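You operate a simulated robot arm through the tools that you are given. There is no shell and no other tool. Be economical: measure what you need, move in short steps, check, and stop when the job is done.

You run a simulated two-armed robot. Do the job below in one go: nothing can be reset, and whatever is moved stays where it is left.

Task
Open the elevator door and crank the dented brown cup to the marks.
Fine: Free both door nuts. The marks are the yellow bands beside the door. Then set the pawl lever in.

Only the result counts: the job must be done as asked and must still hold three seconds after the hand-in. Knocking over, shifting, dropping, spilling or breaking anything else fails it.

Robot
Two 6-joint arms with three-finger grippers on one trunk, on a base that drives. Base frame: it is fixed to the floor where the robot stands at the start and does not move with it; the origin is under the middle of the robot, x ahead of it, y to its left, z up; the surface under the hand at the start is at about z = 0.26. Units: m, degrees, N and s.
The left shoulder is at the start at [0.04, 0.148, 1.37], the right one opposite. Places, roughly: base bearing grease cup [0.4, 0.4, 0.3]; base flap latch [0.6, -0.2, 0.3]; blue cup bolt [0.7, 0.2, 1.3]; blue tension wheel [0.4, 0.3, 0.3]; blue wheel lock nut [0.4, 0.1, 0.3]; drawer nut [0.6, -0.4, 0.3]; elevator crank [0.5, 0.2, 0.8]; elevator door [0.6, 0.2, 1.3]; gear oil knob [0.5, 0.2, 0.9]; green cup bolt [0.7, 0.2, 0.9]; grid nut [0.8, -0.3, 1]; lower door nut [0.6, 0, 1.2]; orange cup bolt [0.7, 0.2, 0.6]; orange tension wheel [0.5, -0.1, 0.3]; orange wheel lock nut [0.5, 0, 0.3]; pawl lever [0.6, 0, 0.9]. Payload 2.69 kg a hand.
Tool frame (each hand has its own): the origin (TCP) lies between the finger pads and is the grasp point; the fingertips stand 0.029 m ahead of it; z points along the fingers, y is the line along which they close. Largest opening 0.12 m; the body of the gripper starts 0.078 m behind the TCP.
Orientation is told as [roll, pitch, yaw] about the base's x, y, z axes, in that order, counted from this pose: with the fingers straight down and closing along the base's y, the tool's x points along the base's -x, its y along +y and its z along -z.

Tools
- The arms move only by the tool servo_tool. It takes "left_increments", "right_increments" or both (then of equal length, played together; a hand with none holds still); each is a list of rows, each a list of 3 entries, a list of its own where there are three numbers: the shift along the tool's x, y, z in m, then the turn, a rotation vector about the tool's x, y, z in degrees, then the closure, from 0 (fully open) to 1 (shut). In form: [[[dx, dy, dz], [ax, ay, az], claw], ...]. A call has 1 to 8 rows; each row is the pose to reach, as a shift and turn from the pose commanded when the call began, along the tool's axes at that moment. Rows are played at 5 a second. More than 0.05 m and 8.6 degrees between two rows, or a gripper value outside its range, and nothing of the call is played. A pose out of reach is approached as far as the arm can. The call stops where the force on the tool passes 50 N (or 10 N more than at its start, if that is more) or the arm is blocked; 0.2 s more then pass. The fingers move at their own pace and stop on an object; they squeeze with about 33 N. The grip force told is the motor's: it shows also when the fingers shut on nothing. Time passes only in rows, and 0.2 s behind the last, so rows that repeat a pose let the fingers close. It gives the time, the measured TCP pose, the force on the tool (base axes), the opening and the grip force at its end, in the units of the frame above (readings bear some noise), with the torque about the TCP (base axes, N m) and any sound that the robot's microphone picked up.
- Cameras (640 x 400 px; columns grow to the right, rows downward): "scene" is now at [0.0987, 0.0244, 1.5843]; the picture's right is [0.29, -0.96, 0.00], its down [-0.68, -0.21, -0.70] and it looks along [0.67, 0.20, -0.71] (base axes); focal length 252 px, centre (320, 200). "left" rides on the left gripper at [0.063, 0, -0.104] in its tool frame; the picture's right is [0.00, 1.00, 0.00], its down [-0.83, 0.00, -0.56] and it looks along [-0.56, 0.00, 0.83] (tool axes); focal length 275 px, centre (320, 200). "right" rides on the right gripper at [0.063, 0, -0.104] in its tool frame; the picture's right is [0.00, 1.00, 0.00], its down [-0.83, 0.00, -0.56] and it looks along [-0.56, 0.00, 0.83] (tool axes); focal length 275 px, centre (320, 200). There is no depth. A picture from a camera that has moved, and an enlarged one, comes with that camera's place and axes in the base frame and with its lens.
- camera(camera): a new picture of that camera. The clock stands still meanwhile.
- lift_body(by): slides the trunk up (or, below 0, down) by that many m; the arms and the scene camera ride with it, the base frame stays. It gives what a move gives, with no picture.
- steer(legs): drives the robot by 1 to 6 legs, each [ahead, turn to the left] in m and degrees, along the robot's own axes; the way and the turn of a leg run together, so that a leg with both is an arc; at most 1.5 m and 180 degrees a leg. The arms and the cameras ride along, it lands a little off, and it stops where it bumps. It gives what a move gives.
- head_to(pan, tilt): turns the head with the scene camera to pan (to the left, within 86 degrees either way) and tilt (down, from -29 to 69), counted from straight ahead of the robot. It gives what a move gives.
- close_up(camera, box): a new picture of the part [left, top, right, bottom] of that camera's present view, enlarged. The clock stands still meanwhile.
- sign_off(): hands the job in; it is judged then, once.

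Go step by step. Nothing tells you exact positions but the pictures and the camera data: compare them with the known pose of the tool, close in by small moves and look again before you grip or let go. The budget is 120 turns and 92 pictures, counting those below and the enlarged ones. Unless the task says otherwise, let go and move clear before handing in, and close with one line.

The tools are called as name(argument=value, ...) on one line, values as JSON. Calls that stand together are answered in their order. servo_tool: Moves the arms, as the interface text tells. Its arguments: {"type":"object","properties":{"left_increments":{"type":"array"},"right_increments":{"type":"array"}},"required":[]} The other tools are called the same way: lift_body (by) slides the trunk up or down; steer (legs) drives the base; head_to (pan, tilt) turns the head that bears the scene camera; camera (camera) takes a picture; close_up (camera, box) takes an enlarged picture of a part of a camera's view; sign_off () hands the job in.

At the start:

```text
time_s: 0.0
left_ee_pos: [0.433, 0.3259, 0.9991]
left_ee_rot: [0.1, 0.0, 0.0]
left_force: [-0.5, 0.5, -0.7]
left_moment: [0.0, -0.02, 0.0]
left_gripper_width: 0.12
left_grip_force: 0.0
right_ee_pos: [0.5341, -0.064, 1.1495]
right_ee_rot: [0.0, 0.0, 0.0]
right_force: [-0.2, 1.1, -0.1]
right_moment: [0.01, 0.01, -0.02]
right_gripper_width: 0.1202
right_grip_force: 0.0
trunk travel left (down, up): [-0.497, 0.0]
robot x, y, heading: [-0.0011, -0.0039, 0.1]
head pan, tilt: [16.9, 45.4]
```

scene: 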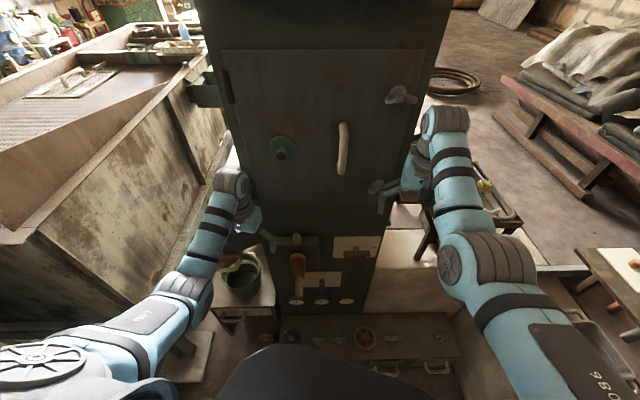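
right: 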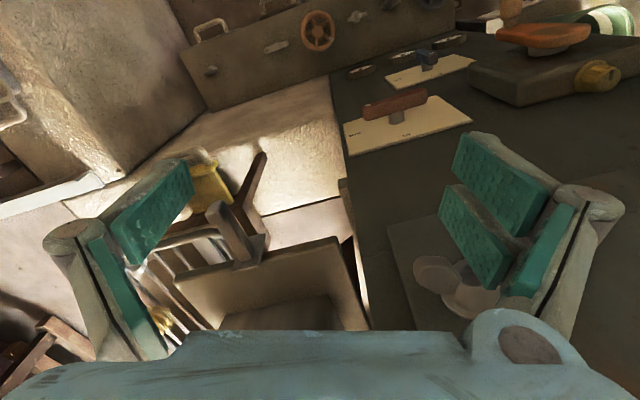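
left: 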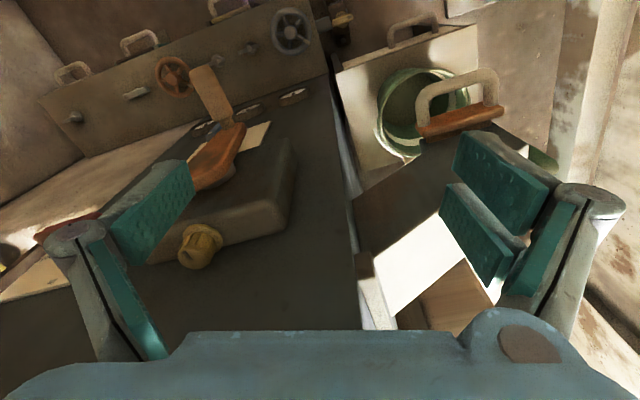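

I see the elevator door with two wing nuts on its right edge and a handle, and below it the crank and pawl lever plates. I look closer at these first.

close_up(camera="scene", box=[200, 40, 450, 220])

close_up(camera="scene", box=[260, 210, 420, 320])

head_to(pan=8, tilt=20)

camera(camera="scene")

```text
2.22 times, centred on (325, 130) of scene
camera zoom: at [0.0987, 0.0244, 1.5843], right [0.29, -0.96, 0.0], down [-0.68, -0.21, -0.7], along [0.67, 0.2, -0.71], focal length 559 px, centre (309, 356)
```

zoom: 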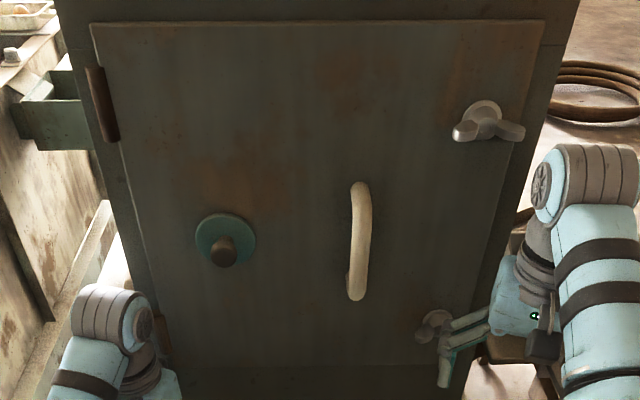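

```text
3.64 times, centred on (340, 265) of scene
camera zoom: at [0.0987, 0.0244, 1.5843], right [0.29, -0.96, 0.0], down [-0.68, -0.21, -0.7], along [0.67, 0.2, -0.71], focal length 915 px, centre (247, -36)
```

zoom: 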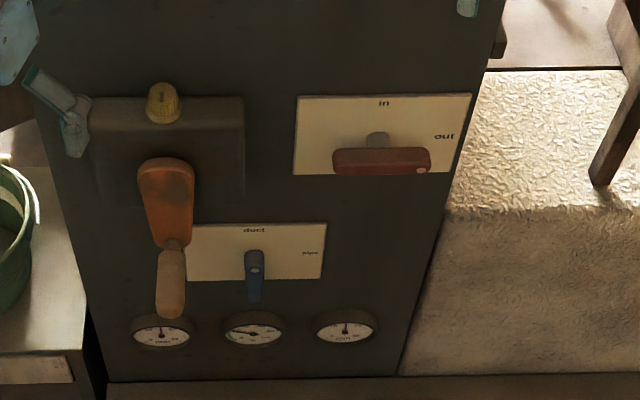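

```text
time_s: 0.9
left_ee_pos: [0.4326, 0.3264, 0.9993]
left_ee_rot: [0.0, 0.0, 0.0]
left_force: [-0.7, -0.7, -0.7]
left_moment: [0.01, -0.01, 0.01]
left_gripper_width: 0.12
left_grip_force: 0.1
right_ee_pos: [0.5338, -0.0651, 1.1506]
right_ee_rot: [0.1, -0.1, 0.0]
right_force: [-0.4, 0.3, 0.0]
right_moment: [-0.02, -0.01, -0.02]
right_gripper_width: 0.1204
right_grip_force: 0.1
trunk travel left (down, up): [-0.497, 0.0]
robot x, y, heading: [0.0005, 0.0045, -0.2]
head pan, tilt: [8.0, 20.0]
```

```text
86 pictures are left
camera scene: at [0.1134, 0.0138, 1.6234], right [0.14, -0.99, 0.0], down [-0.34, -0.05, -0.94], along [0.93, 0.13, -0.34], focal length 252 px, centre (320, 200)
```

scene: 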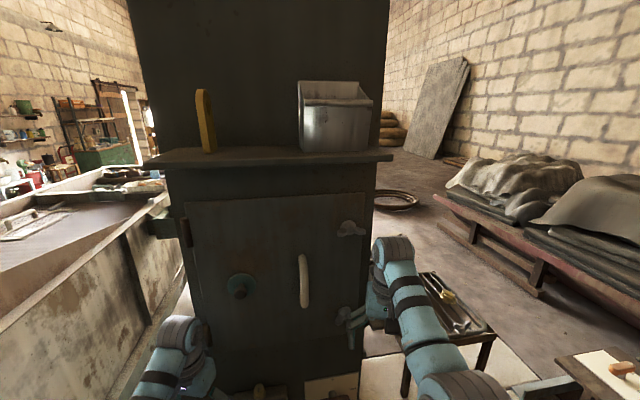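

The front face is near x=0.6, the nuts at roughly y=0.02, z=1.15 and 1.385, and the handle at y=0.12, z=1.245. I back the right hand off and turn it to point forward.

servo_tool(right_increments=[[[0.03, 0, 0], [0, -8.5, 0], 0], [[0.06, 0, 0], [0, -17, 0], 0], [[0.09, 0, 0], [0, -25.5, 0], 0], [[0.11, 0, 0], [0, -34, 0], 0], [[0.13, 0, 0], [0, -42.5, 0], 0], [[0.14, 0, 0], [0, -51, 0], 0], [[0.14, 0, 0], [0, -59.5, 0], 0], [[0.14, 0, 0], [0, -68, 0], 0]])

camera(camera="scene")

camera(camera="right")

```text
time_s: 2.2
left_ee_pos: [0.4324, 0.3279, 0.999]
left_ee_rot: [-0.2, 0.0, 0.0]
left_force: [0.1, 0.6, -0.3]
left_moment: [0.0, -0.01, -0.02]
left_gripper_width: 0.1201
left_grip_force: 0.0
right_ee_pos: [0.4759, -0.1986, 1.2376]
right_ee_rot: [-12.4, -56.2, 6.5]
right_force: [0.0, 0.9, 0.4]
right_moment: [-0.02, -0.01, -0.02]
right_gripper_width: 0.12
right_grip_force: 0.1
right hand out of reach, approached as far as the arm can: row 1, 2, 3, 4, 5, 6
trunk travel left (down, up): [-0.497, 0.0]
robot x, y, heading: [-0.0002, 0.0015, 0.0]
head pan, tilt: [8.0, 20.0]
stopped in row 6 (right hand): the arm was blocked; the commanded pose is now the measured one
```

```text
85 pictures are left
camera scene: at [0.1118, 0.0149, 1.6236], right [0.14, -0.99, 0.0], down [-0.34, -0.05, -0.94], along [0.93, 0.13, -0.34], focal length 252 px, centre (320, 200)
```

scene: 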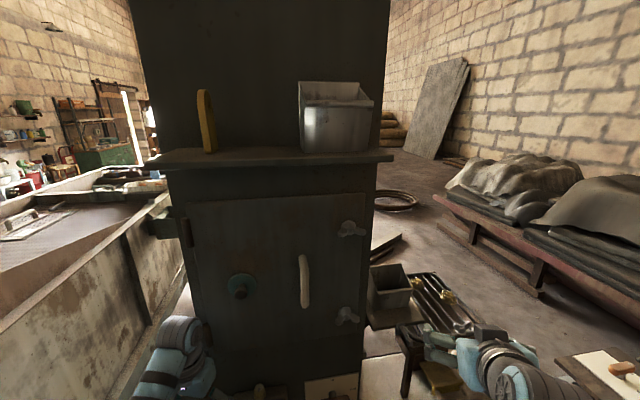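

```text
84 pictures are left
camera right: at [0.3548, -0.1914, 1.2418], right [0.06, 0.99, -0.12], down [0.0, 0.12, 0.99], along [1.0, -0.06, 0.01], focal length 275 px, centre (320, 200)
```

right: 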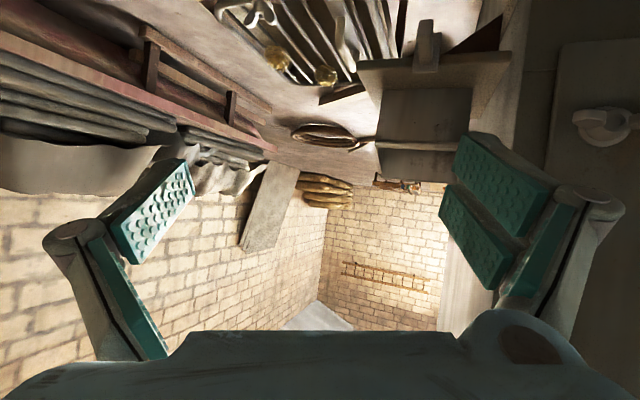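

The hand is too close to the trunk to point forward there. I drive back a bit and then finish the turn.

steer(legs=[[-0.22, 0]])

servo_tool(right_increments=[[[0, 0, 0.03], [0, -8, 0], 0], [[0, 0, 0.06], [0, -16, 0], 0], [[0, 0, 0.09], [0, -24, 0], 0], [[0, 0, 0.1], [0, -32, 0], 0]])

camera(camera="scene")

```text
time_s: 3.9
left_ee_pos: [0.2139, 0.3263, 0.9981]
left_ee_rot: [0.0, 0.3, -0.1]
left_force: [-0.6, 0.2, 0.3]
left_moment: [0.0, 0.06, 0.02]
left_gripper_width: 0.1197
left_grip_force: 0.0
right_ee_pos: [0.2566, -0.2009, 1.2342]
right_ee_rot: [-12.3, -55.7, 6.2]
right_force: [-0.4, -0.1, -0.1]
right_moment: [0.04, 0.02, 0.01]
right_gripper_width: 0.1201
right_grip_force: 0.1
trunk travel left (down, up): [-0.497, 0.0]
robot x, y, heading: [-0.2257, 0.0015, -0.1]
head pan, tilt: [8.0, 20.0]
```

```text
time_s: 4.9
left_ee_pos: [0.2085, 0.3248, 0.9997]
left_ee_rot: [0.0, 0.0, -0.2]
left_force: [0.2, 0.3, 0.3]
left_moment: [0.0, 0.03, -0.02]
left_gripper_width: 0.12
left_grip_force: 0.1
right_ee_pos: [0.3334, -0.2148, 1.1813]
right_ee_rot: [-78.4, -82.9, 74.4]
right_force: [-0.4, 0.0, -0.4]
right_moment: [0.03, 0.03, -0.01]
right_gripper_width: 0.1201
right_grip_force: 0.0
trunk travel left (down, up): [-0.497, 0.0]
robot x, y, heading: [-0.2237, -0.0012, -0.1]
head pan, tilt: [8.0, 20.0]
```

```text
83 pictures are left
camera scene: at [-0.1121, 0.0135, 1.6236], right [0.14, -0.99, 0.0], down [-0.34, -0.05, -0.94], along [0.93, 0.13, -0.34], focal length 252 px, centre (320, 200)
```

scene: 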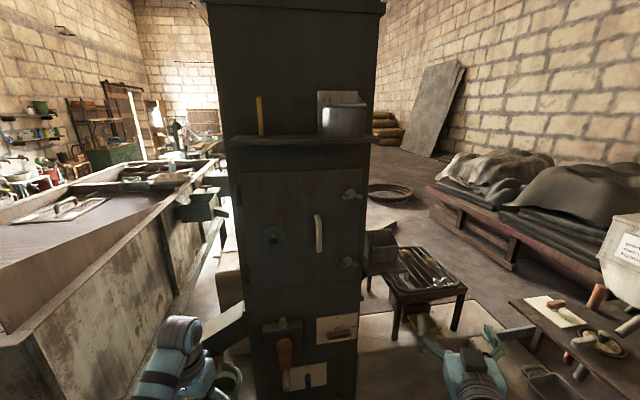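

The lower nut triangulates to about [0.585, 0.017, 1.162]. I bring the right hand square in front of it.

servo_tool(right_increments=[[[-0.002, 0.04, 0.01], [-1, 0, 1.5], 0], [[-0.004, 0.08, 0.025], [-2, -0.5, 3], 0], [[-0.006, 0.12, 0.04], [-3, -1, 5], 0], [[-0.008, 0.16, 0.05], [-4, -1.5, 7], 0], [[-0.01, 0.2, 0.06], [-4, -1.5, 7], 0], [[-0.012, 0.24, 0.07], [-4, -1.5, 7], 0], [[-0.012, 0.24, 0.07], [-4, -1.5, 7], 0]])

camera(camera="right")

close_up(camera="scene", box=[210, 130, 410, 300])

```text
time_s: 5.7
left_ee_pos: [0.2114, 0.3231, 1.0005]
left_ee_rot: [0.0, 0.0, -0.1]
left_force: [0.0, -0.7, 0.3]
left_moment: [0.03, 0.02, 0.02]
left_gripper_width: 0.1196
left_grip_force: 0.1
right_ee_pos: [0.3891, -0.1645, 1.1537]
right_ee_rot: [-86.5, -78.6, 82.1]
right_force: [-0.3, 0.2, 0.1]
right_moment: [0.0, 0.02, 0.03]
right_gripper_width: 0.1198
right_grip_force: 0.1
right hand out of reach, approached as far as the arm can: row 4
trunk travel left (down, up): [-0.497, 0.0]
robot x, y, heading: [-0.227, -0.0005, -0.1]
head pan, tilt: [8.0, 20.0]
stopped in row 4 (right hand): the arm was blocked; the commanded pose is now the measured one
```

```text
82 pictures are left
camera right: at [0.2845, -0.1684, 1.0914], right [0.07, 0.98, -0.2], down [-0.53, 0.21, 0.82], along [0.84, 0.05, 0.53], focal length 275 px, centre (320, 200)
```

right: 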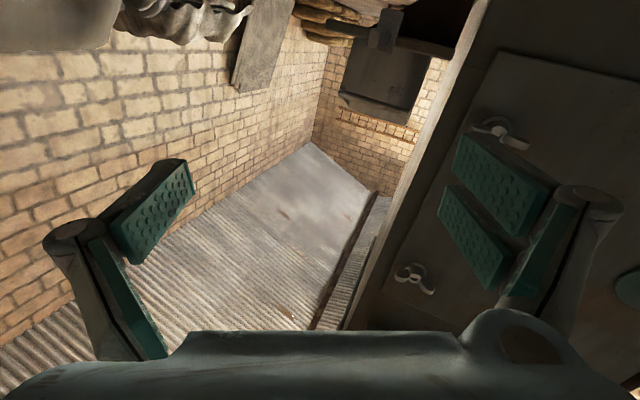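

```text
2.35 times, centred on (310, 215) of scene
camera zoom: at [-0.1097, 0.0122, 1.6234], right [0.14, -0.99, 0.0], down [-0.34, -0.05, -0.94], along [0.93, 0.13, -0.34], focal length 592 px, centre (344, 165)
```

zoom: 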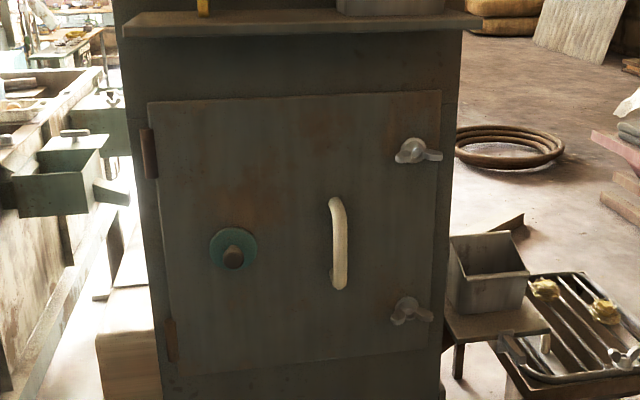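

Moving the right hand inward is limited, so I shift the robot left so that the nuts lie ahead of its right shoulder.

steer(legs=[[0, -25], [-0.4, 0], [0, 25], [0.34, 0]])

camera(camera="scene")

```text
time_s: 12.6
left_ee_pos: [0.1766, 0.5043, 1.0016]
left_ee_rot: [-0.1, -0.1, 0.5]
left_force: [-0.2, -0.5, 0.0]
left_moment: [0.01, -0.01, -0.01]
left_gripper_width: 0.12
left_grip_force: 0.1
right_ee_pos: [0.3603, 0.0181, 1.1548]
right_ee_rot: [-87.3, -78.8, 83.6]
right_force: [-0.3, 0.2, -0.4]
right_moment: [0.02, 0.02, 0.02]
right_gripper_width: 0.1201
right_grip_force: 0.0
trunk travel left (down, up): [-0.497, 0.0]
robot x, y, heading: [-0.2536, 0.1741, 0.5]
head pan, tilt: [8.0, 20.0]
```

```text
80 pictures are left
camera scene: at [-0.1423, 0.1882, 1.6238], right [0.15, -0.99, 0.0], down [-0.34, -0.05, -0.94], along [0.93, 0.14, -0.34], focal length 252 px, centre (320, 200)
```

scene: 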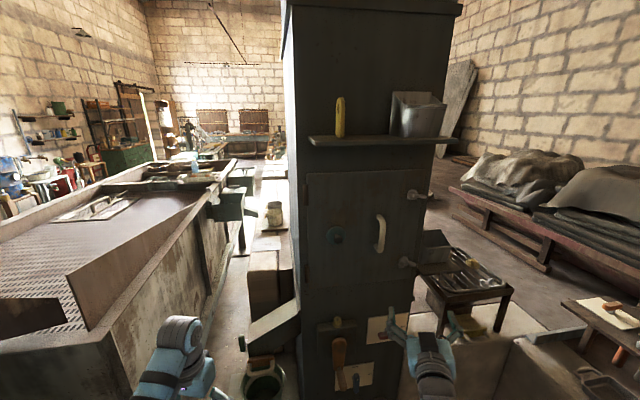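

Now the right hand is straight ahead of the lower nut. I square it up and move forward a bit.

servo_tool(right_increments=[[[0, 0, 0.02], [-1.5, 0, 3.5], 0], [[0, 0, 0.04], [-3, 0, 7], 0], [[0, 0, 0.06], [-4.5, 0, 11], 0], [[0, 0, 0.07], [-4.5, 0, 11], 0]])

camera(camera="right")

```text
time_s: 13.6
left_ee_pos: [0.1794, 0.5042, 0.9995]
left_ee_rot: [0.0, 0.0, 0.4]
left_force: [0.9, -0.6, -0.5]
left_moment: [0.0, 0.03, 0.03]
left_gripper_width: 0.1199
left_grip_force: 0.2
right_ee_pos: [0.4323, 0.014, 1.1529]
right_ee_rot: [-6.9, -88.8, 7.7]
right_force: [0.5, -0.1, -0.1]
right_moment: [0.01, 0.01, 0.01]
right_gripper_width: 0.1197
right_grip_force: 0.1
trunk travel left (down, up): [-0.497, 0.0]
robot x, y, heading: [-0.2523, 0.1744, 0.2]
head pan, tilt: [8.0, 20.0]
```

```text
79 pictures are left
camera right: at [0.328, 0.0125, 1.091], right [-0.01, 1.0, -0.01], down [-0.54, 0.0, 0.84], along [0.84, 0.02, 0.54], focal length 275 px, centre (320, 200)
```

right: 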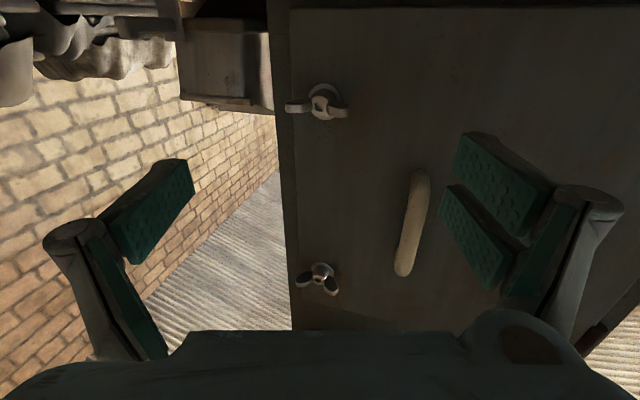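

The camera is upside down: the nut high in the picture is the lower one. Closer look at both.

close_up(camera="right", box=[270, 70, 370, 132])

close_up(camera="right", box=[270, 245, 370, 307])

```text
6.40 times, centred on (320, 101) of right
camera zoom: at [0.328, 0.0125, 1.091], right [-0.01, 1.0, -0.01], down [-0.54, 0.0, 0.84], along [0.84, 0.02, 0.54], focal length 1762 px, centre (320, 834)
```

zoom: 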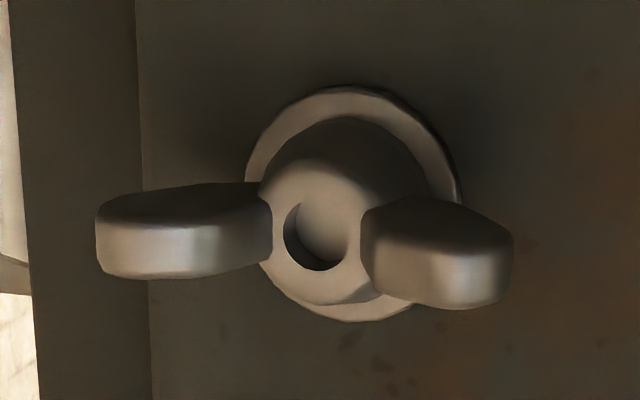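

```text
6.40 times, centred on (320, 276) of right
camera zoom: at [0.328, 0.0125, 1.091], right [-0.01, 1.0, -0.01], down [-0.54, 0.0, 0.84], along [0.84, 0.02, 0.54], focal length 1762 px, centre (320, -286)
```

zoom: 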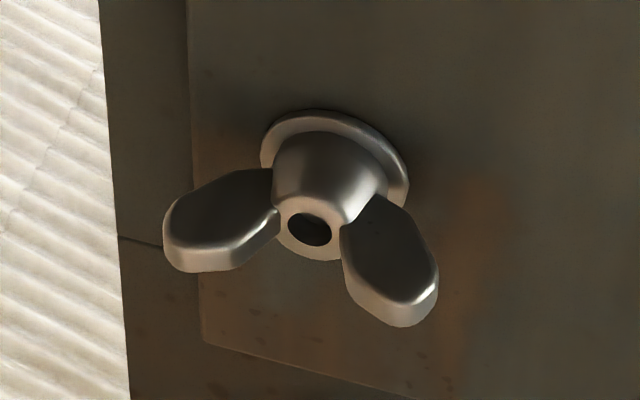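

Both wing nuts are clear; the lower hub is at about [0.57, 0.018, 1.151] with its wings nearly horizontal. I advance around it open, check, then grip.

servo_tool(right_increments=[[[0.002, 0.004, 0.04], [0, 0, 0], 0], [[0.002, 0.004, 0.08], [0, 0, 0], 0], [[0.002, 0.004, 0.1], [0, 0, 0], 0], [[0.002, 0.004, 0.117], [0, 0, 0], 0], [[0.002, 0.004, 0.117], [0, 0, 0], 0]])

camera(camera="right")

camera(camera="scene")

```text
time_s: 14.8
left_ee_pos: [0.1797, 0.5033, 0.9998]
left_ee_rot: [0.0, 0.0, 0.6]
left_force: [0.5, 0.2, 0.2]
left_moment: [0.02, 0.01, 0.03]
left_gripper_width: 0.12
left_grip_force: 0.0
right_ee_pos: [0.4919, 0.0294, 1.1738]
right_ee_rot: [-9.4, -88.8, 10.2]
right_force: [0.4, 0.9, 0.4]
right_moment: [0.02, -0.03, 0.03]
right_gripper_width: 0.1202
right_grip_force: 0.2
right hand out of reach, approached as far as the arm can: row 1, 2, 3, 4, 5
trunk travel left (down, up): [-0.497, 0.0]
robot x, y, heading: [-0.2546, 0.1725, 0.6]
head pan, tilt: [8.0, 20.0]
```

```text
76 pictures are left
camera right: at [0.3868, 0.0277, 1.1118], right [-0.01, 1.0, -0.01], down [-0.54, 0.0, 0.84], along [0.84, 0.01, 0.54], focal length 275 px, centre (320, 200)
```

right: 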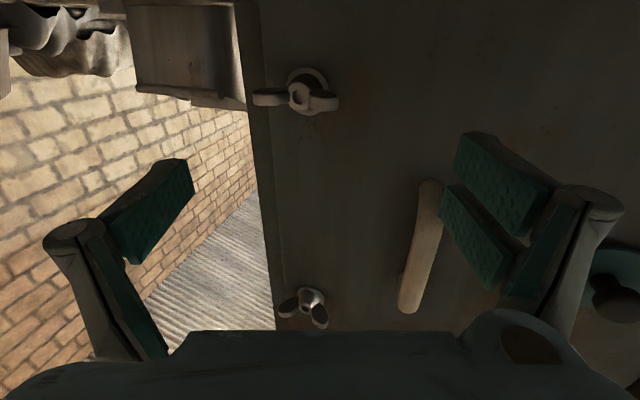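

```text
75 pictures are left
camera scene: at [-0.1377, 0.1884, 1.6234], right [0.15, -0.99, 0.0], down [-0.34, -0.05, -0.94], along [0.93, 0.14, -0.34], focal length 252 px, centre (320, 200)
```

scene: 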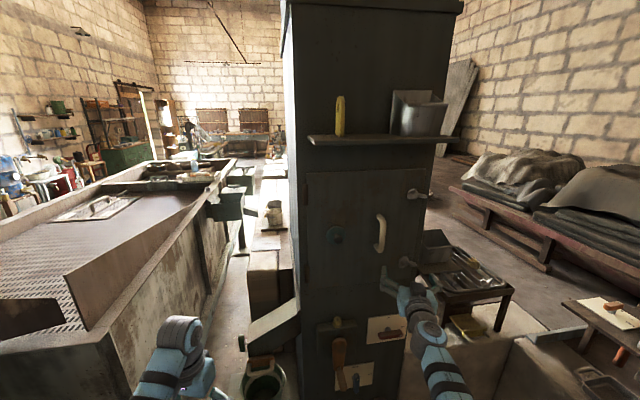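

That was the arm's full reach, so I retract the hand and bring the base 0.12 m nearer.

servo_tool(right_increments=[[[0.002, 0, 0.08], [0, 0, 0], 0], [[0.002, 0, 0.03], [0, 0, 0], 0], [[0.002, 0, -0.02], [0, 0, 0], 0], [[0.002, 0, -0.05], [0, 0, 0], 0]])

steer(legs=[[0.12, 0]])

camera(camera="right")

```text
refused: row 1 steps farther than a row can; nothing moved
```

```text
time_s: 15.9
left_ee_pos: [0.2614, 0.5022, 1.0013]
left_ee_rot: [0.1, -0.2, 0.5]
left_force: [-0.7, -0.4, 0.0]
left_moment: [0.0, -0.02, -0.02]
left_gripper_width: 0.1201
left_grip_force: 0.2
right_ee_pos: [0.5712, 0.0397, 1.174]
right_ee_rot: [20.0, -88.9, -17.6]
right_force: [-5.5, -2.8, 0.2]
right_moment: [0.06, -0.03, 0.31]
right_gripper_width: 0.1206
right_grip_force: 0.1
trunk travel left (down, up): [-0.497, 0.0]
robot x, y, heading: [-0.1689, 0.1736, 0.6]
head pan, tilt: [8.0, 20.0]
stopped in leg 1: the force on the tool passed its limit at 252 N (the readings are from after the stop); the commanded pose is now the measured one
```

```text
74 pictures are left
camera right: at [0.4665, 0.0351, 1.1116], right [-0.04, 1.0, 0.0], down [-0.54, -0.03, 0.84], along [0.84, 0.04, 0.54], focal length 275 px, centre (320, 200)
```

right: 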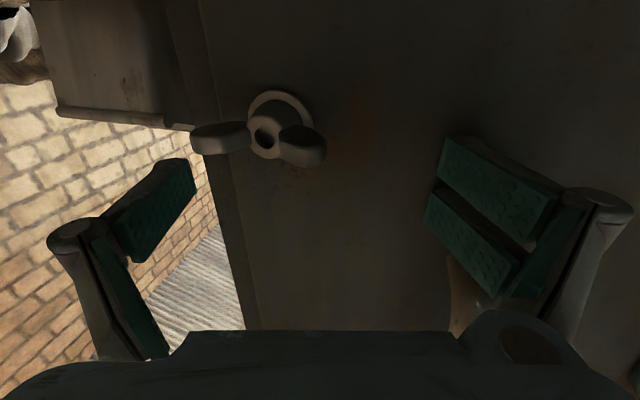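

My mistake sending both at once: the fingertips touched the door face (x≈0.60), but nothing looks displaced. I back off and line up with the nut at [0.575, 0.018, 1.151].

servo_tool(right_increments=[[[0, 0, -0.03], [0, 0, 0], 0], [[0.01, -0.01, -0.06], [0, 0, 0], 0], [[0.023, -0.02, -0.06], [-2, 0, 0], 0], [[0.023, -0.022, -0.06], [-2, 0, 0], 0]])

camera(camera="right")

camera(camera="scene")

```text
time_s: 16.9
left_ee_pos: [0.2649, 0.5046, 0.9991]
left_ee_rot: [-0.1, -0.1, 0.5]
left_force: [0.1, 0.3, -0.6]
left_moment: [0.0, 0.0, -0.01]
left_gripper_width: 0.12
left_grip_force: 0.0
right_ee_pos: [0.5161, 0.0188, 1.151]
right_ee_rot: [15.4, -88.8, -10.8]
right_force: [0.0, -0.2, -0.2]
right_moment: [0.01, 0.02, 0.0]
right_gripper_width: 0.1199
right_grip_force: 0.0
right hand out of reach, approached as far as the arm can: row 1
trunk travel left (down, up): [-0.497, 0.0]
robot x, y, heading: [-0.1702, 0.1729, 0.5]
head pan, tilt: [8.0, 20.0]
```

```text
73 pictures are left
camera right: at [0.4112, 0.0098, 1.0881], right [-0.08, 1.0, 0.0], down [-0.54, -0.04, 0.84], along [0.84, 0.07, 0.54], focal length 275 px, centre (320, 200)
```

right: 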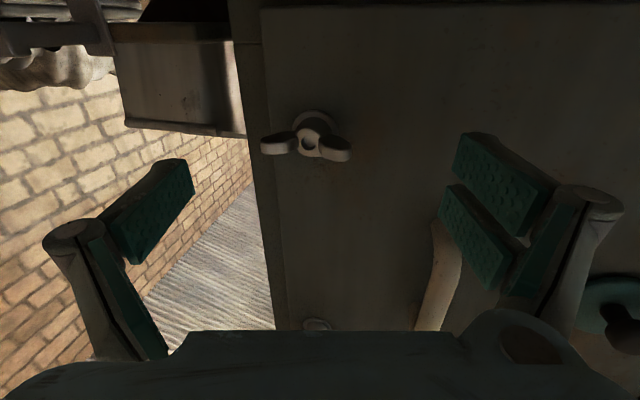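

```text
72 pictures are left
camera scene: at [-0.0528, 0.19, 1.6233], right [0.15, -0.99, 0.0], down [-0.34, -0.05, -0.94], along [0.93, 0.14, -0.34], focal length 252 px, centre (320, 200)
```

scene: 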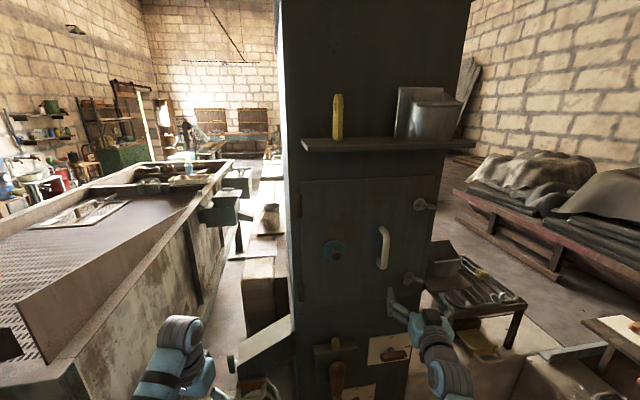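

Lined up. I straighten the yaw, advance 0.037 m and close on the wings.

servo_tool(right_increments=[[[0, 0, 0.015], [2, 0, 0], 0], [[0, 0, 0.03], [4.5, 0, 0], 0], [[0, -0.002, 0.038], [4.5, 0, 0], 0], [[0, -0.002, 0.038], [4.5, 0, 0], 0.5], [[0, -0.002, 0.038], [4.5, 0, 0], 1], [[0, -0.002, 0.038], [4.5, 0, 0], 1], [[0, -0.002, 0.038], [4.5, 0, 0], 1]])

camera(camera="right")

```text
time_s: 18.6
left_ee_pos: [0.2625, 0.5004, 1.001]
left_ee_rot: [0.2, 0.0, 0.7]
left_force: [-0.8, 0.4, 0.5]
left_moment: [-0.02, -0.01, 0.01]
left_gripper_width: 0.12
left_grip_force: 0.1
right_ee_pos: [0.5528, 0.0138, 1.1502]
right_ee_rot: [18.0, -88.9, -18.0]
right_force: [-1.2, -12.0, 4.0]
right_moment: [-0.26, 0.46, -1.19]
right_gripper_width: 0.0575
right_grip_force: 44.5
trunk travel left (down, up): [-0.497, 0.0]
robot x, y, heading: [-0.169, 0.1787, 0.7]
head pan, tilt: [8.0, 20.0]
```

```text
71 pictures are left
camera right: at [0.4469, 0.0142, 1.0886], right [0.0, 1.0, 0.0], down [-0.54, 0.0, 0.84], along [0.84, 0.0, 0.54], focal length 275 px, centre (320, 200)
```

right: 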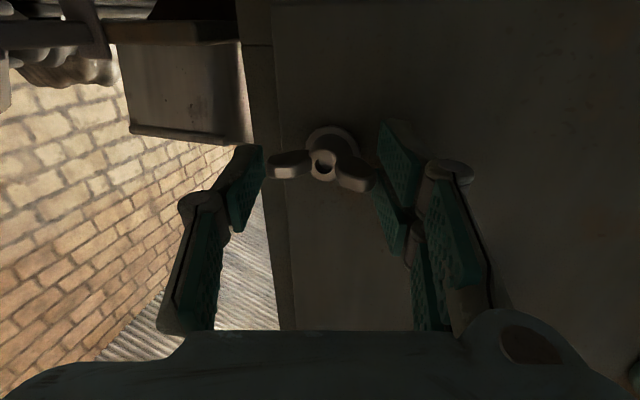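

The grip holds at 0.0575 m. I turn it anticlockwise (about tool −z) 60° while recentring.

servo_tool(right_increments=[[[0, 0.002, 0], [0, 0, -7.5], 1], [[0, 0.003, 0], [0, 0, -15], 1], [[0, 0.003, 0], [0, 0, -22.5], 1], [[0, 0.003, 0], [0, 0, -30], 1], [[0, 0.003, 0], [0, 0, -37.5], 1], [[0, 0.003, 0], [0, 0, -45], 1], [[0, 0.003, 0], [0, 0, -52.5], 1], [[0, 0.003, 0], [0, 0, -60], 1]])

camera(camera="right")

```text
time_s: 20.4
left_ee_pos: [0.26, 0.4962, 1.0034]
left_ee_rot: [0.5, -0.2, 0.6]
left_force: [0.1, 0.2, -0.4]
left_moment: [0.0, 0.0, 0.0]
left_gripper_width: 0.1203
left_grip_force: 0.2
right_ee_pos: [0.5481, 0.0117, 1.1542]
right_ee_rot: [-89.2, -30.5, 89.6]
right_force: [4.7, -34.6, 24.3]
right_moment: [0.33, -1.32, -0.52]
right_gripper_width: 0.0583
right_grip_force: 44.8
trunk travel left (down, up): [-0.497, 0.0]
robot x, y, heading: [-0.1673, 0.1733, 0.2]
head pan, tilt: [8.0, 20.0]
```

```text
70 pictures are left
camera right: at [0.4445, -0.0425, 1.1218], right [-0.01, 0.5, -0.86], down [-0.55, 0.72, 0.43], along [0.83, 0.48, 0.27], focal length 275 px, centre (320, 200)
```

right: 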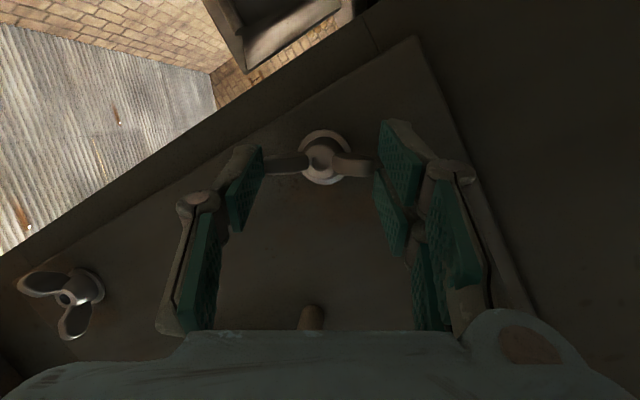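

The nut turned with the gripper, no sound yet. I recentre by the force readings and turn further.

servo_tool(right_increments=[[[0.0037, -0.0056, 0], [0, 0, -7], 1], [[0.0037, -0.0056, 0], [0, 0, -14], 1], [[0.0037, -0.0056, 0], [0, 0, -21], 1], [[0.0037, -0.0056, 0], [0, 0, -28], 1], [[0.0037, -0.0056, 0], [0, 0, -35], 1], [[0.0037, -0.0056, 0], [0, 0, -42], 1], [[0.0037, -0.0056, 0], [0, 0, -49], 1], [[0.0037, -0.0056, 0], [0, 0, -56], 1]])

camera(camera="right")

```text
time_s: 22.1
left_ee_pos: [0.2598, 0.5034, 1.0]
left_ee_rot: [0.0, -0.2, 0.6]
left_force: [0.1, 0.6, -0.2]
left_moment: [0.0, 0.01, 0.0]
left_gripper_width: 0.12
left_grip_force: 0.1
right_ee_pos: [0.5445, 0.0147, 1.1379]
right_ee_rot: [-86.9, 21.1, 90.8]
right_force: [-10.4, 0.7, 1.6]
right_moment: [-0.01, -0.33, -0.3]
right_gripper_width: 0.0155
right_grip_force: 41.2
trunk travel left (down, up): [-0.497, 0.0]
robot x, y, heading: [-0.1682, 0.1745, 0.5]
head pan, tilt: [8.0, 20.0]
stopped in row 8 (right hand): the force on the tool passed its limit at 86 N (the readings are from after the stop); the commanded pose is now the measured one
```

```text
69 pictures are left
camera right: at [0.4421, -0.0435, 1.1646], right [-0.05, -0.36, -0.93], down [-0.57, 0.78, -0.27], along [0.82, 0.51, -0.24], focal length 275 px, centre (320, 200)
```

right: 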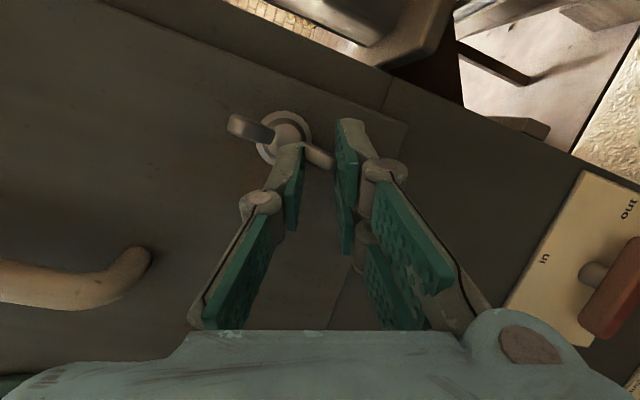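

The grip slipped onto one wing; the nut now stands with its wings about vertical (90° turned). I open, back off and look at it squarely.

servo_tool(right_increments=[[[0, 0, 0], [0, 0, 0], 0], [[0, 0, 0], [0, 0, 0], 0], [[0, 0, -0.02], [0, 0, 0], 0], [[0, 0, -0.05], [0, 0, 7], 0], [[0.004, -0.0134, -0.06], [0, 0, 14], 0], [[0.004, -0.0134, -0.06], [0, 0, 21], 0], [[0.004, -0.0134, -0.06], [0, -2, 21], 0]])

camera(camera="right")

```text
time_s: 23.7
left_ee_pos: [0.2629, 0.5034, 0.9996]
left_ee_rot: [0.0, -0.2, 0.6]
left_force: [-0.3, -1.7, 0.7]
left_moment: [0.0, 0.03, 0.0]
left_gripper_width: 0.1199
left_grip_force: 0.1
right_ee_pos: [0.4889, 0.0167, 1.1535]
right_ee_rot: [-86.5, -0.1, 91.7]
right_force: [0.0, 0.9, 1.0]
right_moment: [0.01, 0.01, 0.03]
right_gripper_width: 0.12
right_grip_force: 0.0
trunk travel left (down, up): [-0.497, 0.0]
robot x, y, heading: [-0.1652, 0.1758, 0.6]
head pan, tilt: [8.0, 20.0]
```

```text
68 pictures are left
camera right: at [0.3872, -0.0502, 1.1578], right [-0.06, 0.0, -1.0], down [-0.58, 0.81, 0.03], along [0.81, 0.58, -0.05], focal length 275 px, centre (320, 200)
```

right: 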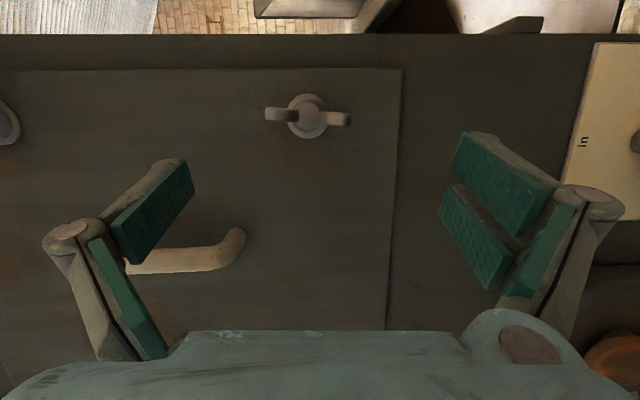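

The nut centre now reads y≈0.011, z≈1.155, with wings vertical. I regrip on the wing ends with a better centre.

servo_tool(right_increments=[[[0.0055, -0.003, 0.02], [1.7, 0, 0], 0], [[0.0065, -0.004, 0.045], [3.4, 0, 0], 0], [[0.0075, -0.005, 0.063], [3.4, 0, 0], 0.2], [[0.0075, -0.005, 0.063], [3.4, 0, 0], 0.7], [[0.0075, -0.005, 0.063], [3.4, 0, 0], 1], [[0.0075, -0.005, 0.063], [3.4, 0, 0], 1], [[0.0075, -0.005, 0.063], [3.4, 0, 0], 1]])

camera(camera="right")

```text
time_s: 25.3
left_ee_pos: [0.262, 0.5047, 1.0002]
left_ee_rot: [0.0, 0.0, 0.6]
left_force: [-0.4, 0.6, -0.1]
left_moment: [0.01, 0.01, 0.01]
left_gripper_width: 0.1202
left_grip_force: 0.1
right_ee_pos: [0.5506, 0.0108, 1.1543]
right_ee_rot: [-89.9, 0.0, 91.6]
right_force: [-0.5, 0.7, 1.2]
right_moment: [0.05, -0.12, 0.1]
right_gripper_width: 0.0583
right_grip_force: 45.5
trunk travel left (down, up): [-0.497, 0.0]
robot x, y, heading: [-0.1712, 0.17, 0.7]
head pan, tilt: [8.0, 20.0]
```

```text
67 pictures are left
camera right: at [0.4484, -0.0557, 1.1544], right [0.0, 0.0, -1.0], down [-0.58, 0.81, 0.0], along [0.81, 0.58, 0.0], focal length 275 px, centre (320, 200)
```

right: 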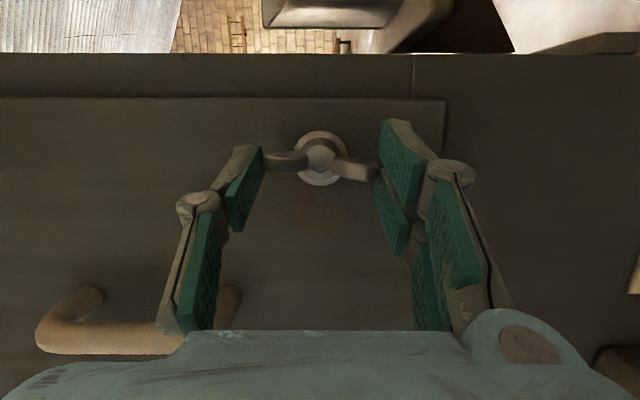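

A clean, force-free grip. I turn further in small steps to see if it is at a stop.

servo_tool(right_increments=[[[0, 0, 0], [0, 0, -5], 1], [[0, 0, 0], [0, 0, -10], 1], [[0, 0, 0], [0, 0, -15], 1], [[0, 0, 0], [0, 0, -20], 1]])

camera(camera="right")

```text
time_s: 26.3
left_ee_pos: [0.2589, 0.5073, 1.001]
left_ee_rot: [-0.1, -0.3, 0.6]
left_force: [-0.6, -0.2, 1.0]
left_moment: [0.0, -0.01, -0.03]
left_gripper_width: 0.1199
left_grip_force: 0.1
right_ee_pos: [0.5472, 0.0129, 1.1542]
right_ee_rot: [-89.9, 20.1, 91.7]
right_force: [-18.4, 7.9, -6.0]
right_moment: [0.85, 0.22, 0.51]
right_gripper_width: 0.0561
right_grip_force: 45.3
trunk travel left (down, up): [-0.497, 0.0]
robot x, y, heading: [-0.1703, 0.174, 0.7]
head pan, tilt: [8.0, 20.0]
```

```text
66 pictures are left
camera right: at [0.4453, -0.0491, 1.176], right [0.01, -0.35, -0.94], down [-0.58, 0.76, -0.29], along [0.81, 0.55, -0.19], focal length 275 px, centre (320, 200)
```

right: 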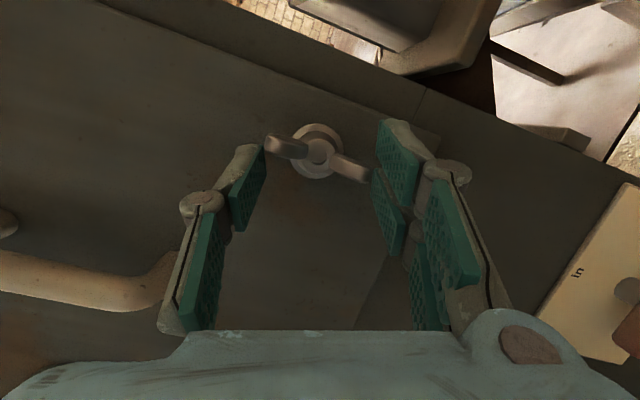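

It resists firmly at 90° (moment 0.85 N·m while the wings skew in the pads): the lower nut is at its free stop. I release and retreat, rolling the hand back.

servo_tool(right_increments=[[[0, 0, 0], [0, 0, 8], 0], [[0, 0, 0], [0, 0, 8], 0], [[0, 0, -0.03], [0, 0, 16], 0], [[0, 0, -0.07], [0, 0, 24], 0], [[0, 0, -0.08], [0, 0, 32], 0], [[0, 0, -0.08], [0, 0, 40], 0], [[0, 0, -0.08], [0, 0, 48], 0], [[0, 0, -0.08], [0, 0, 56], 0]])

servo_tool(right_increments=[[[0, 0, 0], [0, 0, 8], 0], [[0, 0, 0], [0, 0, 16], 0], [[0, 0, 0], [0, 0, 24], 0], [[0, 0, 0], [0, 0, 32], 0], [[0, 0, 0], [0, 0, 40], 0], [[0, 0, 0], [0, 0, 47], 0], [[0, 0, 0], [0, 0, 54], 0]])

```text
time_s: 28.1
left_ee_pos: [0.2616, 0.5052, 0.9998]
left_ee_rot: [-0.1, -0.1, 0.6]
left_force: [0.1, -0.3, 0.0]
left_moment: [-0.04, -0.01, 0.02]
left_gripper_width: 0.1199
left_grip_force: 0.1
right_ee_pos: [0.4713, 0.0086, 1.1533]
right_ee_rot: [-89.8, -36.2, 91.6]
right_force: [0.5, 0.3, -0.2]
right_moment: [0.01, 0.02, 0.0]
right_gripper_width: 0.1198
right_grip_force: 0.0
trunk travel left (down, up): [-0.497, 0.0]
robot x, y, heading: [-0.169, 0.1722, 0.5]
head pan, tilt: [8.0, 20.0]
```

```text
time_s: 29.7
left_ee_pos: [0.2627, 0.5046, 0.9995]
left_ee_rot: [0.0, -0.2, 0.6]
left_force: [-0.1, 0.0, -0.2]
left_moment: [0.0, 0.02, 0.0]
left_gripper_width: 0.1199
left_grip_force: 0.0
right_ee_pos: [0.4724, 0.0087, 1.1537]
right_ee_rot: [65.1, -89.8, -63.5]
right_force: [-0.1, -0.5, -0.5]
right_moment: [0.01, 0.01, 0.05]
right_gripper_width: 0.1201
right_grip_force: 0.1
trunk travel left (down, up): [-0.497, 0.0]
robot x, y, heading: [-0.1664, 0.1716, 0.7]
head pan, tilt: [8.0, 20.0]
```

Now up to the upper nut's height.

servo_tool(right_increments=[[[-0.045, 0, 0], [0, 0, 0], 0], [[-0.09, 0, 0], [0, 0, 0], 0], [[-0.135, 0, 0], [0, 0, 0], 0], [[-0.18, 0, 0], [0, 0, 0], 0], [[-0.22, 0.002, 0], [0, 0, 0], 0], [[-0.225, 0.002, 0], [0, 0, 0], 0]])

camera(camera="right")

camera(camera="scene")

```text
time_s: 31.1
left_ee_pos: [0.262, 0.5045, 1.0007]
left_ee_rot: [0.1, -0.1, 0.6]
left_force: [-0.6, 0.2, 0.4]
left_moment: [-0.03, -0.02, -0.04]
left_gripper_width: 0.1201
left_grip_force: 0.1
right_ee_pos: [0.471, 0.0107, 1.3809]
right_ee_rot: [46.0, -90.0, -44.3]
right_force: [-0.9, 0.2, 0.5]
right_moment: [0.04, -0.01, -0.02]
right_gripper_width: 0.1201
right_grip_force: 0.2
trunk travel left (down, up): [-0.497, 0.0]
robot x, y, heading: [-0.1684, 0.1747, 0.6]
head pan, tilt: [8.0, 20.0]
```

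```text
65 pictures are left
camera right: at [0.3682, 0.0073, 1.3163], right [-0.03, 1.0, 0.0], down [-0.55, -0.01, 0.83], along [0.83, 0.03, 0.55], focal length 275 px, centre (320, 200)
```

right: 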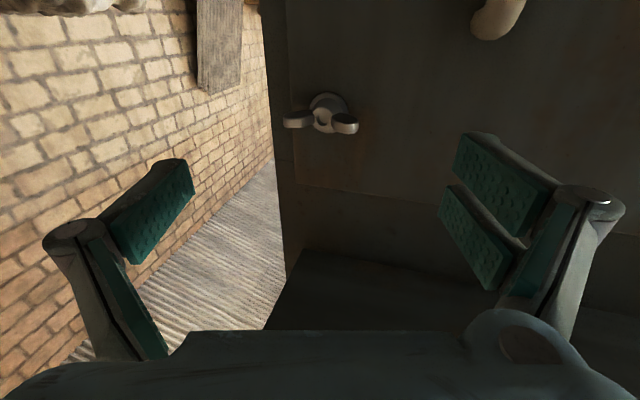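

```text
64 pictures are left
camera scene: at [-0.0551, 0.1891, 1.6235], right [0.15, -0.99, 0.0], down [-0.34, -0.05, -0.94], along [0.93, 0.14, -0.34], focal length 252 px, centre (320, 200)
```

scene: 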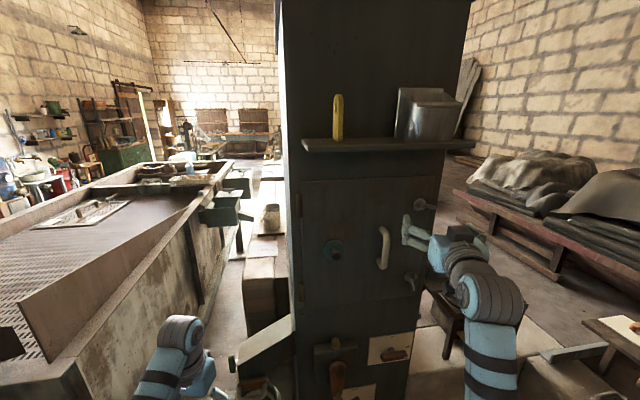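

The upper nut sits at about [0.57, 0.012, 1.379], wings horizontal. I advance and grip it the same way.

servo_tool(right_increments=[[[0.001, 0, 0.03], [1, 0, 0], 0], [[0.001, -0.001, 0.06], [1.8, 0, 0], 0], [[0.001, -0.001, 0.08], [1.8, 0, 0], 0.2], [[0.001, -0.001, 0.08], [1.8, 0, 0], 0.7], [[0.001, -0.001, 0.08], [1.8, 0, 0], 1], [[0.001, -0.001, 0.08], [1.8, 0, 0], 1], [[0.001, -0.001, 0.08], [1.8, 0, 0], 1]])

camera(camera="right")

```text
time_s: 32.7
left_ee_pos: [0.2629, 0.5061, 0.9989]
left_ee_rot: [0.0, -0.1, 0.7]
left_force: [-0.3, -0.3, 0.5]
left_moment: [0.01, 0.01, 0.0]
left_gripper_width: 0.12
left_grip_force: 0.1
right_ee_pos: [0.5531, 0.0142, 1.3779]
right_ee_rot: [-3.3, -89.9, 3.4]
right_force: [-5.1, 6.5, -4.9]
right_moment: [-0.01, 0.24, 0.44]
right_gripper_width: 0.0571
right_grip_force: 45.0
trunk travel left (down, up): [-0.497, 0.0]
robot x, y, heading: [-0.1676, 0.1743, 0.8]
head pan, tilt: [8.0, 20.0]
```

```text
63 pictures are left
camera right: at [0.4494, 0.0138, 1.3143], right [0.0, 1.0, 0.0], down [-0.55, 0.0, 0.83], along [0.83, 0.0, 0.55], focal length 275 px, centre (320, 200)
```

right: 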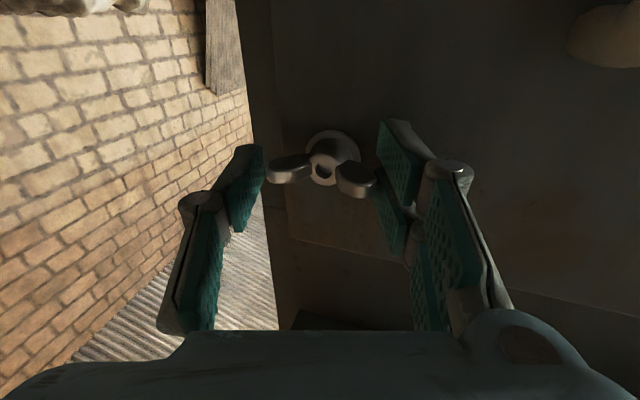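

Well centred. I turn it 48° anticlockwise first.

servo_tool(right_increments=[[[0.001, 0.003, 0], [0, 0, -6], 1], [[0.001, 0.003, 0], [0, 0, -12], 1], [[0.001, 0.003, 0], [0, 0, -18], 1], [[0.001, 0.003, 0], [0, 0, -24], 1], [[0.001, 0.003, 0], [0, 0, -30], 1], [[0.001, 0.003, 0], [0, 0, -36], 1], [[0.001, 0.003, 0], [0, 0, -42], 1], [[0.001, 0.003, 0], [0, 0, -48], 1]])

```text
time_s: 34.5
left_ee_pos: [0.262, 0.5013, 1.0007]
left_ee_rot: [0.2, 0.0, 0.5]
left_force: [0.2, -1.1, 1.0]
left_moment: [-0.01, 0.01, -0.02]
left_gripper_width: 0.1199
left_grip_force: 0.1
right_ee_pos: [0.5524, 0.0082, 1.3797]
right_ee_rot: [-90.4, -42.2, 90.1]
right_force: [8.4, -15.2, 20.7]
right_moment: [0.54, -1.47, 0.37]
right_gripper_width: 0.058
right_grip_force: 44.9
trunk travel left (down, up): [-0.497, 0.0]
robot x, y, heading: [-0.1687, 0.1706, 0.6]
head pan, tilt: [8.0, 20.0]
```

servo_tool(right_increments=[[[-0.0012, -0.0043, 0], [0, 0, -6], 1], [[-0.0012, -0.0043, 0], [0, 0, -12], 1], [[-0.0012, -0.0043, 0], [0, 0, -18], 1], [[-0.0012, -0.0043, 0], [0, 0, -24], 1], [[-0.0012, -0.0043, 0], [0, 0, -30], 1], [[-0.0012, -0.0043, 0], [0, 0, -36], 1], [[-0.0012, -0.0043, 0], [0, 0, -42], 1]])

camera(camera="right")

```text
time_s: 36.1
left_ee_pos: [0.2596, 0.4998, 1.0022]
left_ee_rot: [0.2, -0.3, 0.5]
left_force: [-0.3, 0.1, 0.2]
left_moment: [0.0, 0.01, -0.02]
left_gripper_width: 0.12
left_grip_force: 0.1
right_ee_pos: [0.5471, 0.0059, 1.384]
right_ee_rot: [-90.4, -0.2, 89.8]
right_force: [1.8, -14.7, 23.7]
right_moment: [0.23, -0.77, 0.02]
right_gripper_width: 0.0574
right_grip_force: 45.4
trunk travel left (down, up): [-0.497, 0.0]
robot x, y, heading: [-0.169, 0.173, 0.4]
head pan, tilt: [8.0, 20.0]
```

```text
62 pictures are left
camera right: at [0.4431, -0.0566, 1.383], right [0.01, 0.0, -1.0], down [-0.55, 0.83, 0.0], along [0.83, 0.55, 0.0], focal length 275 px, centre (320, 200)
```

right: 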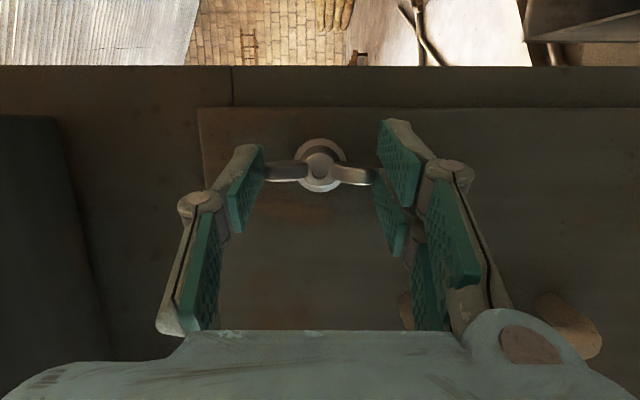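

The upper nut is at 90° too. A small extra nudge to be sure it is at its stop, then release and retreat.

servo_tool(right_increments=[[[0.002, -0.003, 0], [0, 0, -5], 1], [[0.002, -0.003, 0], [0, 0, -10], 1], [[0.002, -0.003, 0], [0, 0, -15], 1]])

camera(camera="right")

servo_tool(right_increments=[[[0, 0, 0], [0, 0, 8], 0], [[0, 0, 0], [0, 0, 15], 0], [[0, 0, -0.03], [0, 0, 15], 0], [[0, 0, -0.07], [0, 0, 15], 0], [[0, 0, -0.1], [0, 0, 15], 0]])

camera(camera="scene")

```text
time_s: 36.9
left_ee_pos: [0.2558, 0.5025, 1.0041]
left_ee_rot: [0.1, -0.4, 0.6]
left_force: [0.0, -0.1, 0.0]
left_moment: [0.01, 0.01, 0.0]
left_gripper_width: 0.1198
left_grip_force: 0.1
right_ee_pos: [0.5444, 0.0075, 1.3858]
right_ee_rot: [-89.9, 14.9, 89.8]
right_force: [-14.5, -5.2, 7.5]
right_moment: [0.67, -0.15, 0.09]
right_gripper_width: 0.056
right_grip_force: 45.0
trunk travel left (down, up): [-0.497, 0.0]
robot x, y, heading: [-0.1703, 0.1724, 0.6]
head pan, tilt: [8.0, 20.0]
```

```text
61 pictures are left
camera right: at [0.4414, -0.0515, 1.4015], right [0.0, -0.26, -0.97], down [-0.56, 0.8, -0.22], along [0.83, 0.54, -0.14], focal length 275 px, centre (320, 200)
```

right: 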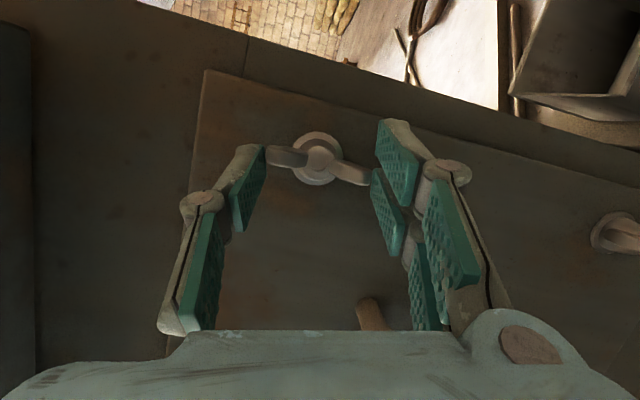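

```text
time_s: 38.1
left_ee_pos: [0.2615, 0.5047, 1.0008]
left_ee_rot: [0.0, -0.1, 0.6]
left_force: [0.2, -0.1, 0.5]
left_moment: [0.01, -0.01, 0.03]
left_gripper_width: 0.12
left_grip_force: 0.1
right_ee_pos: [0.4496, 0.0114, 1.3829]
right_ee_rot: [-90.0, -0.1, 89.9]
right_force: [-0.6, 0.7, -0.4]
right_moment: [0.02, 0.02, -0.01]
right_gripper_width: 0.1199
right_grip_force: 0.1
trunk travel left (down, up): [-0.497, 0.0]
robot x, y, heading: [-0.1674, 0.1746, 0.6]
head pan, tilt: [8.0, 20.0]
```

```text
60 pictures are left
camera scene: at [-0.0559, 0.1891, 1.6236], right [0.15, -0.99, 0.0], down [-0.34, -0.05, -0.94], along [0.93, 0.14, -0.34], focal length 252 px, centre (320, 200)
```

scene: 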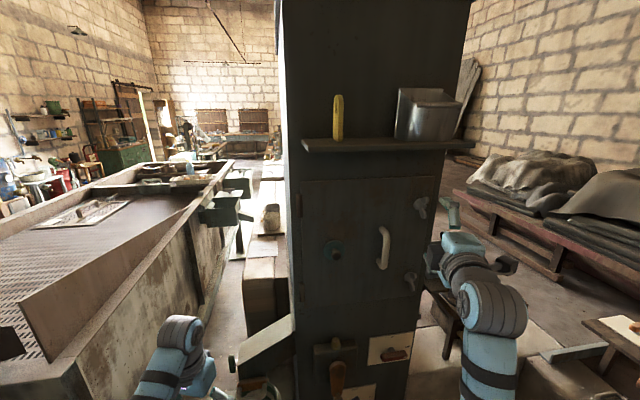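

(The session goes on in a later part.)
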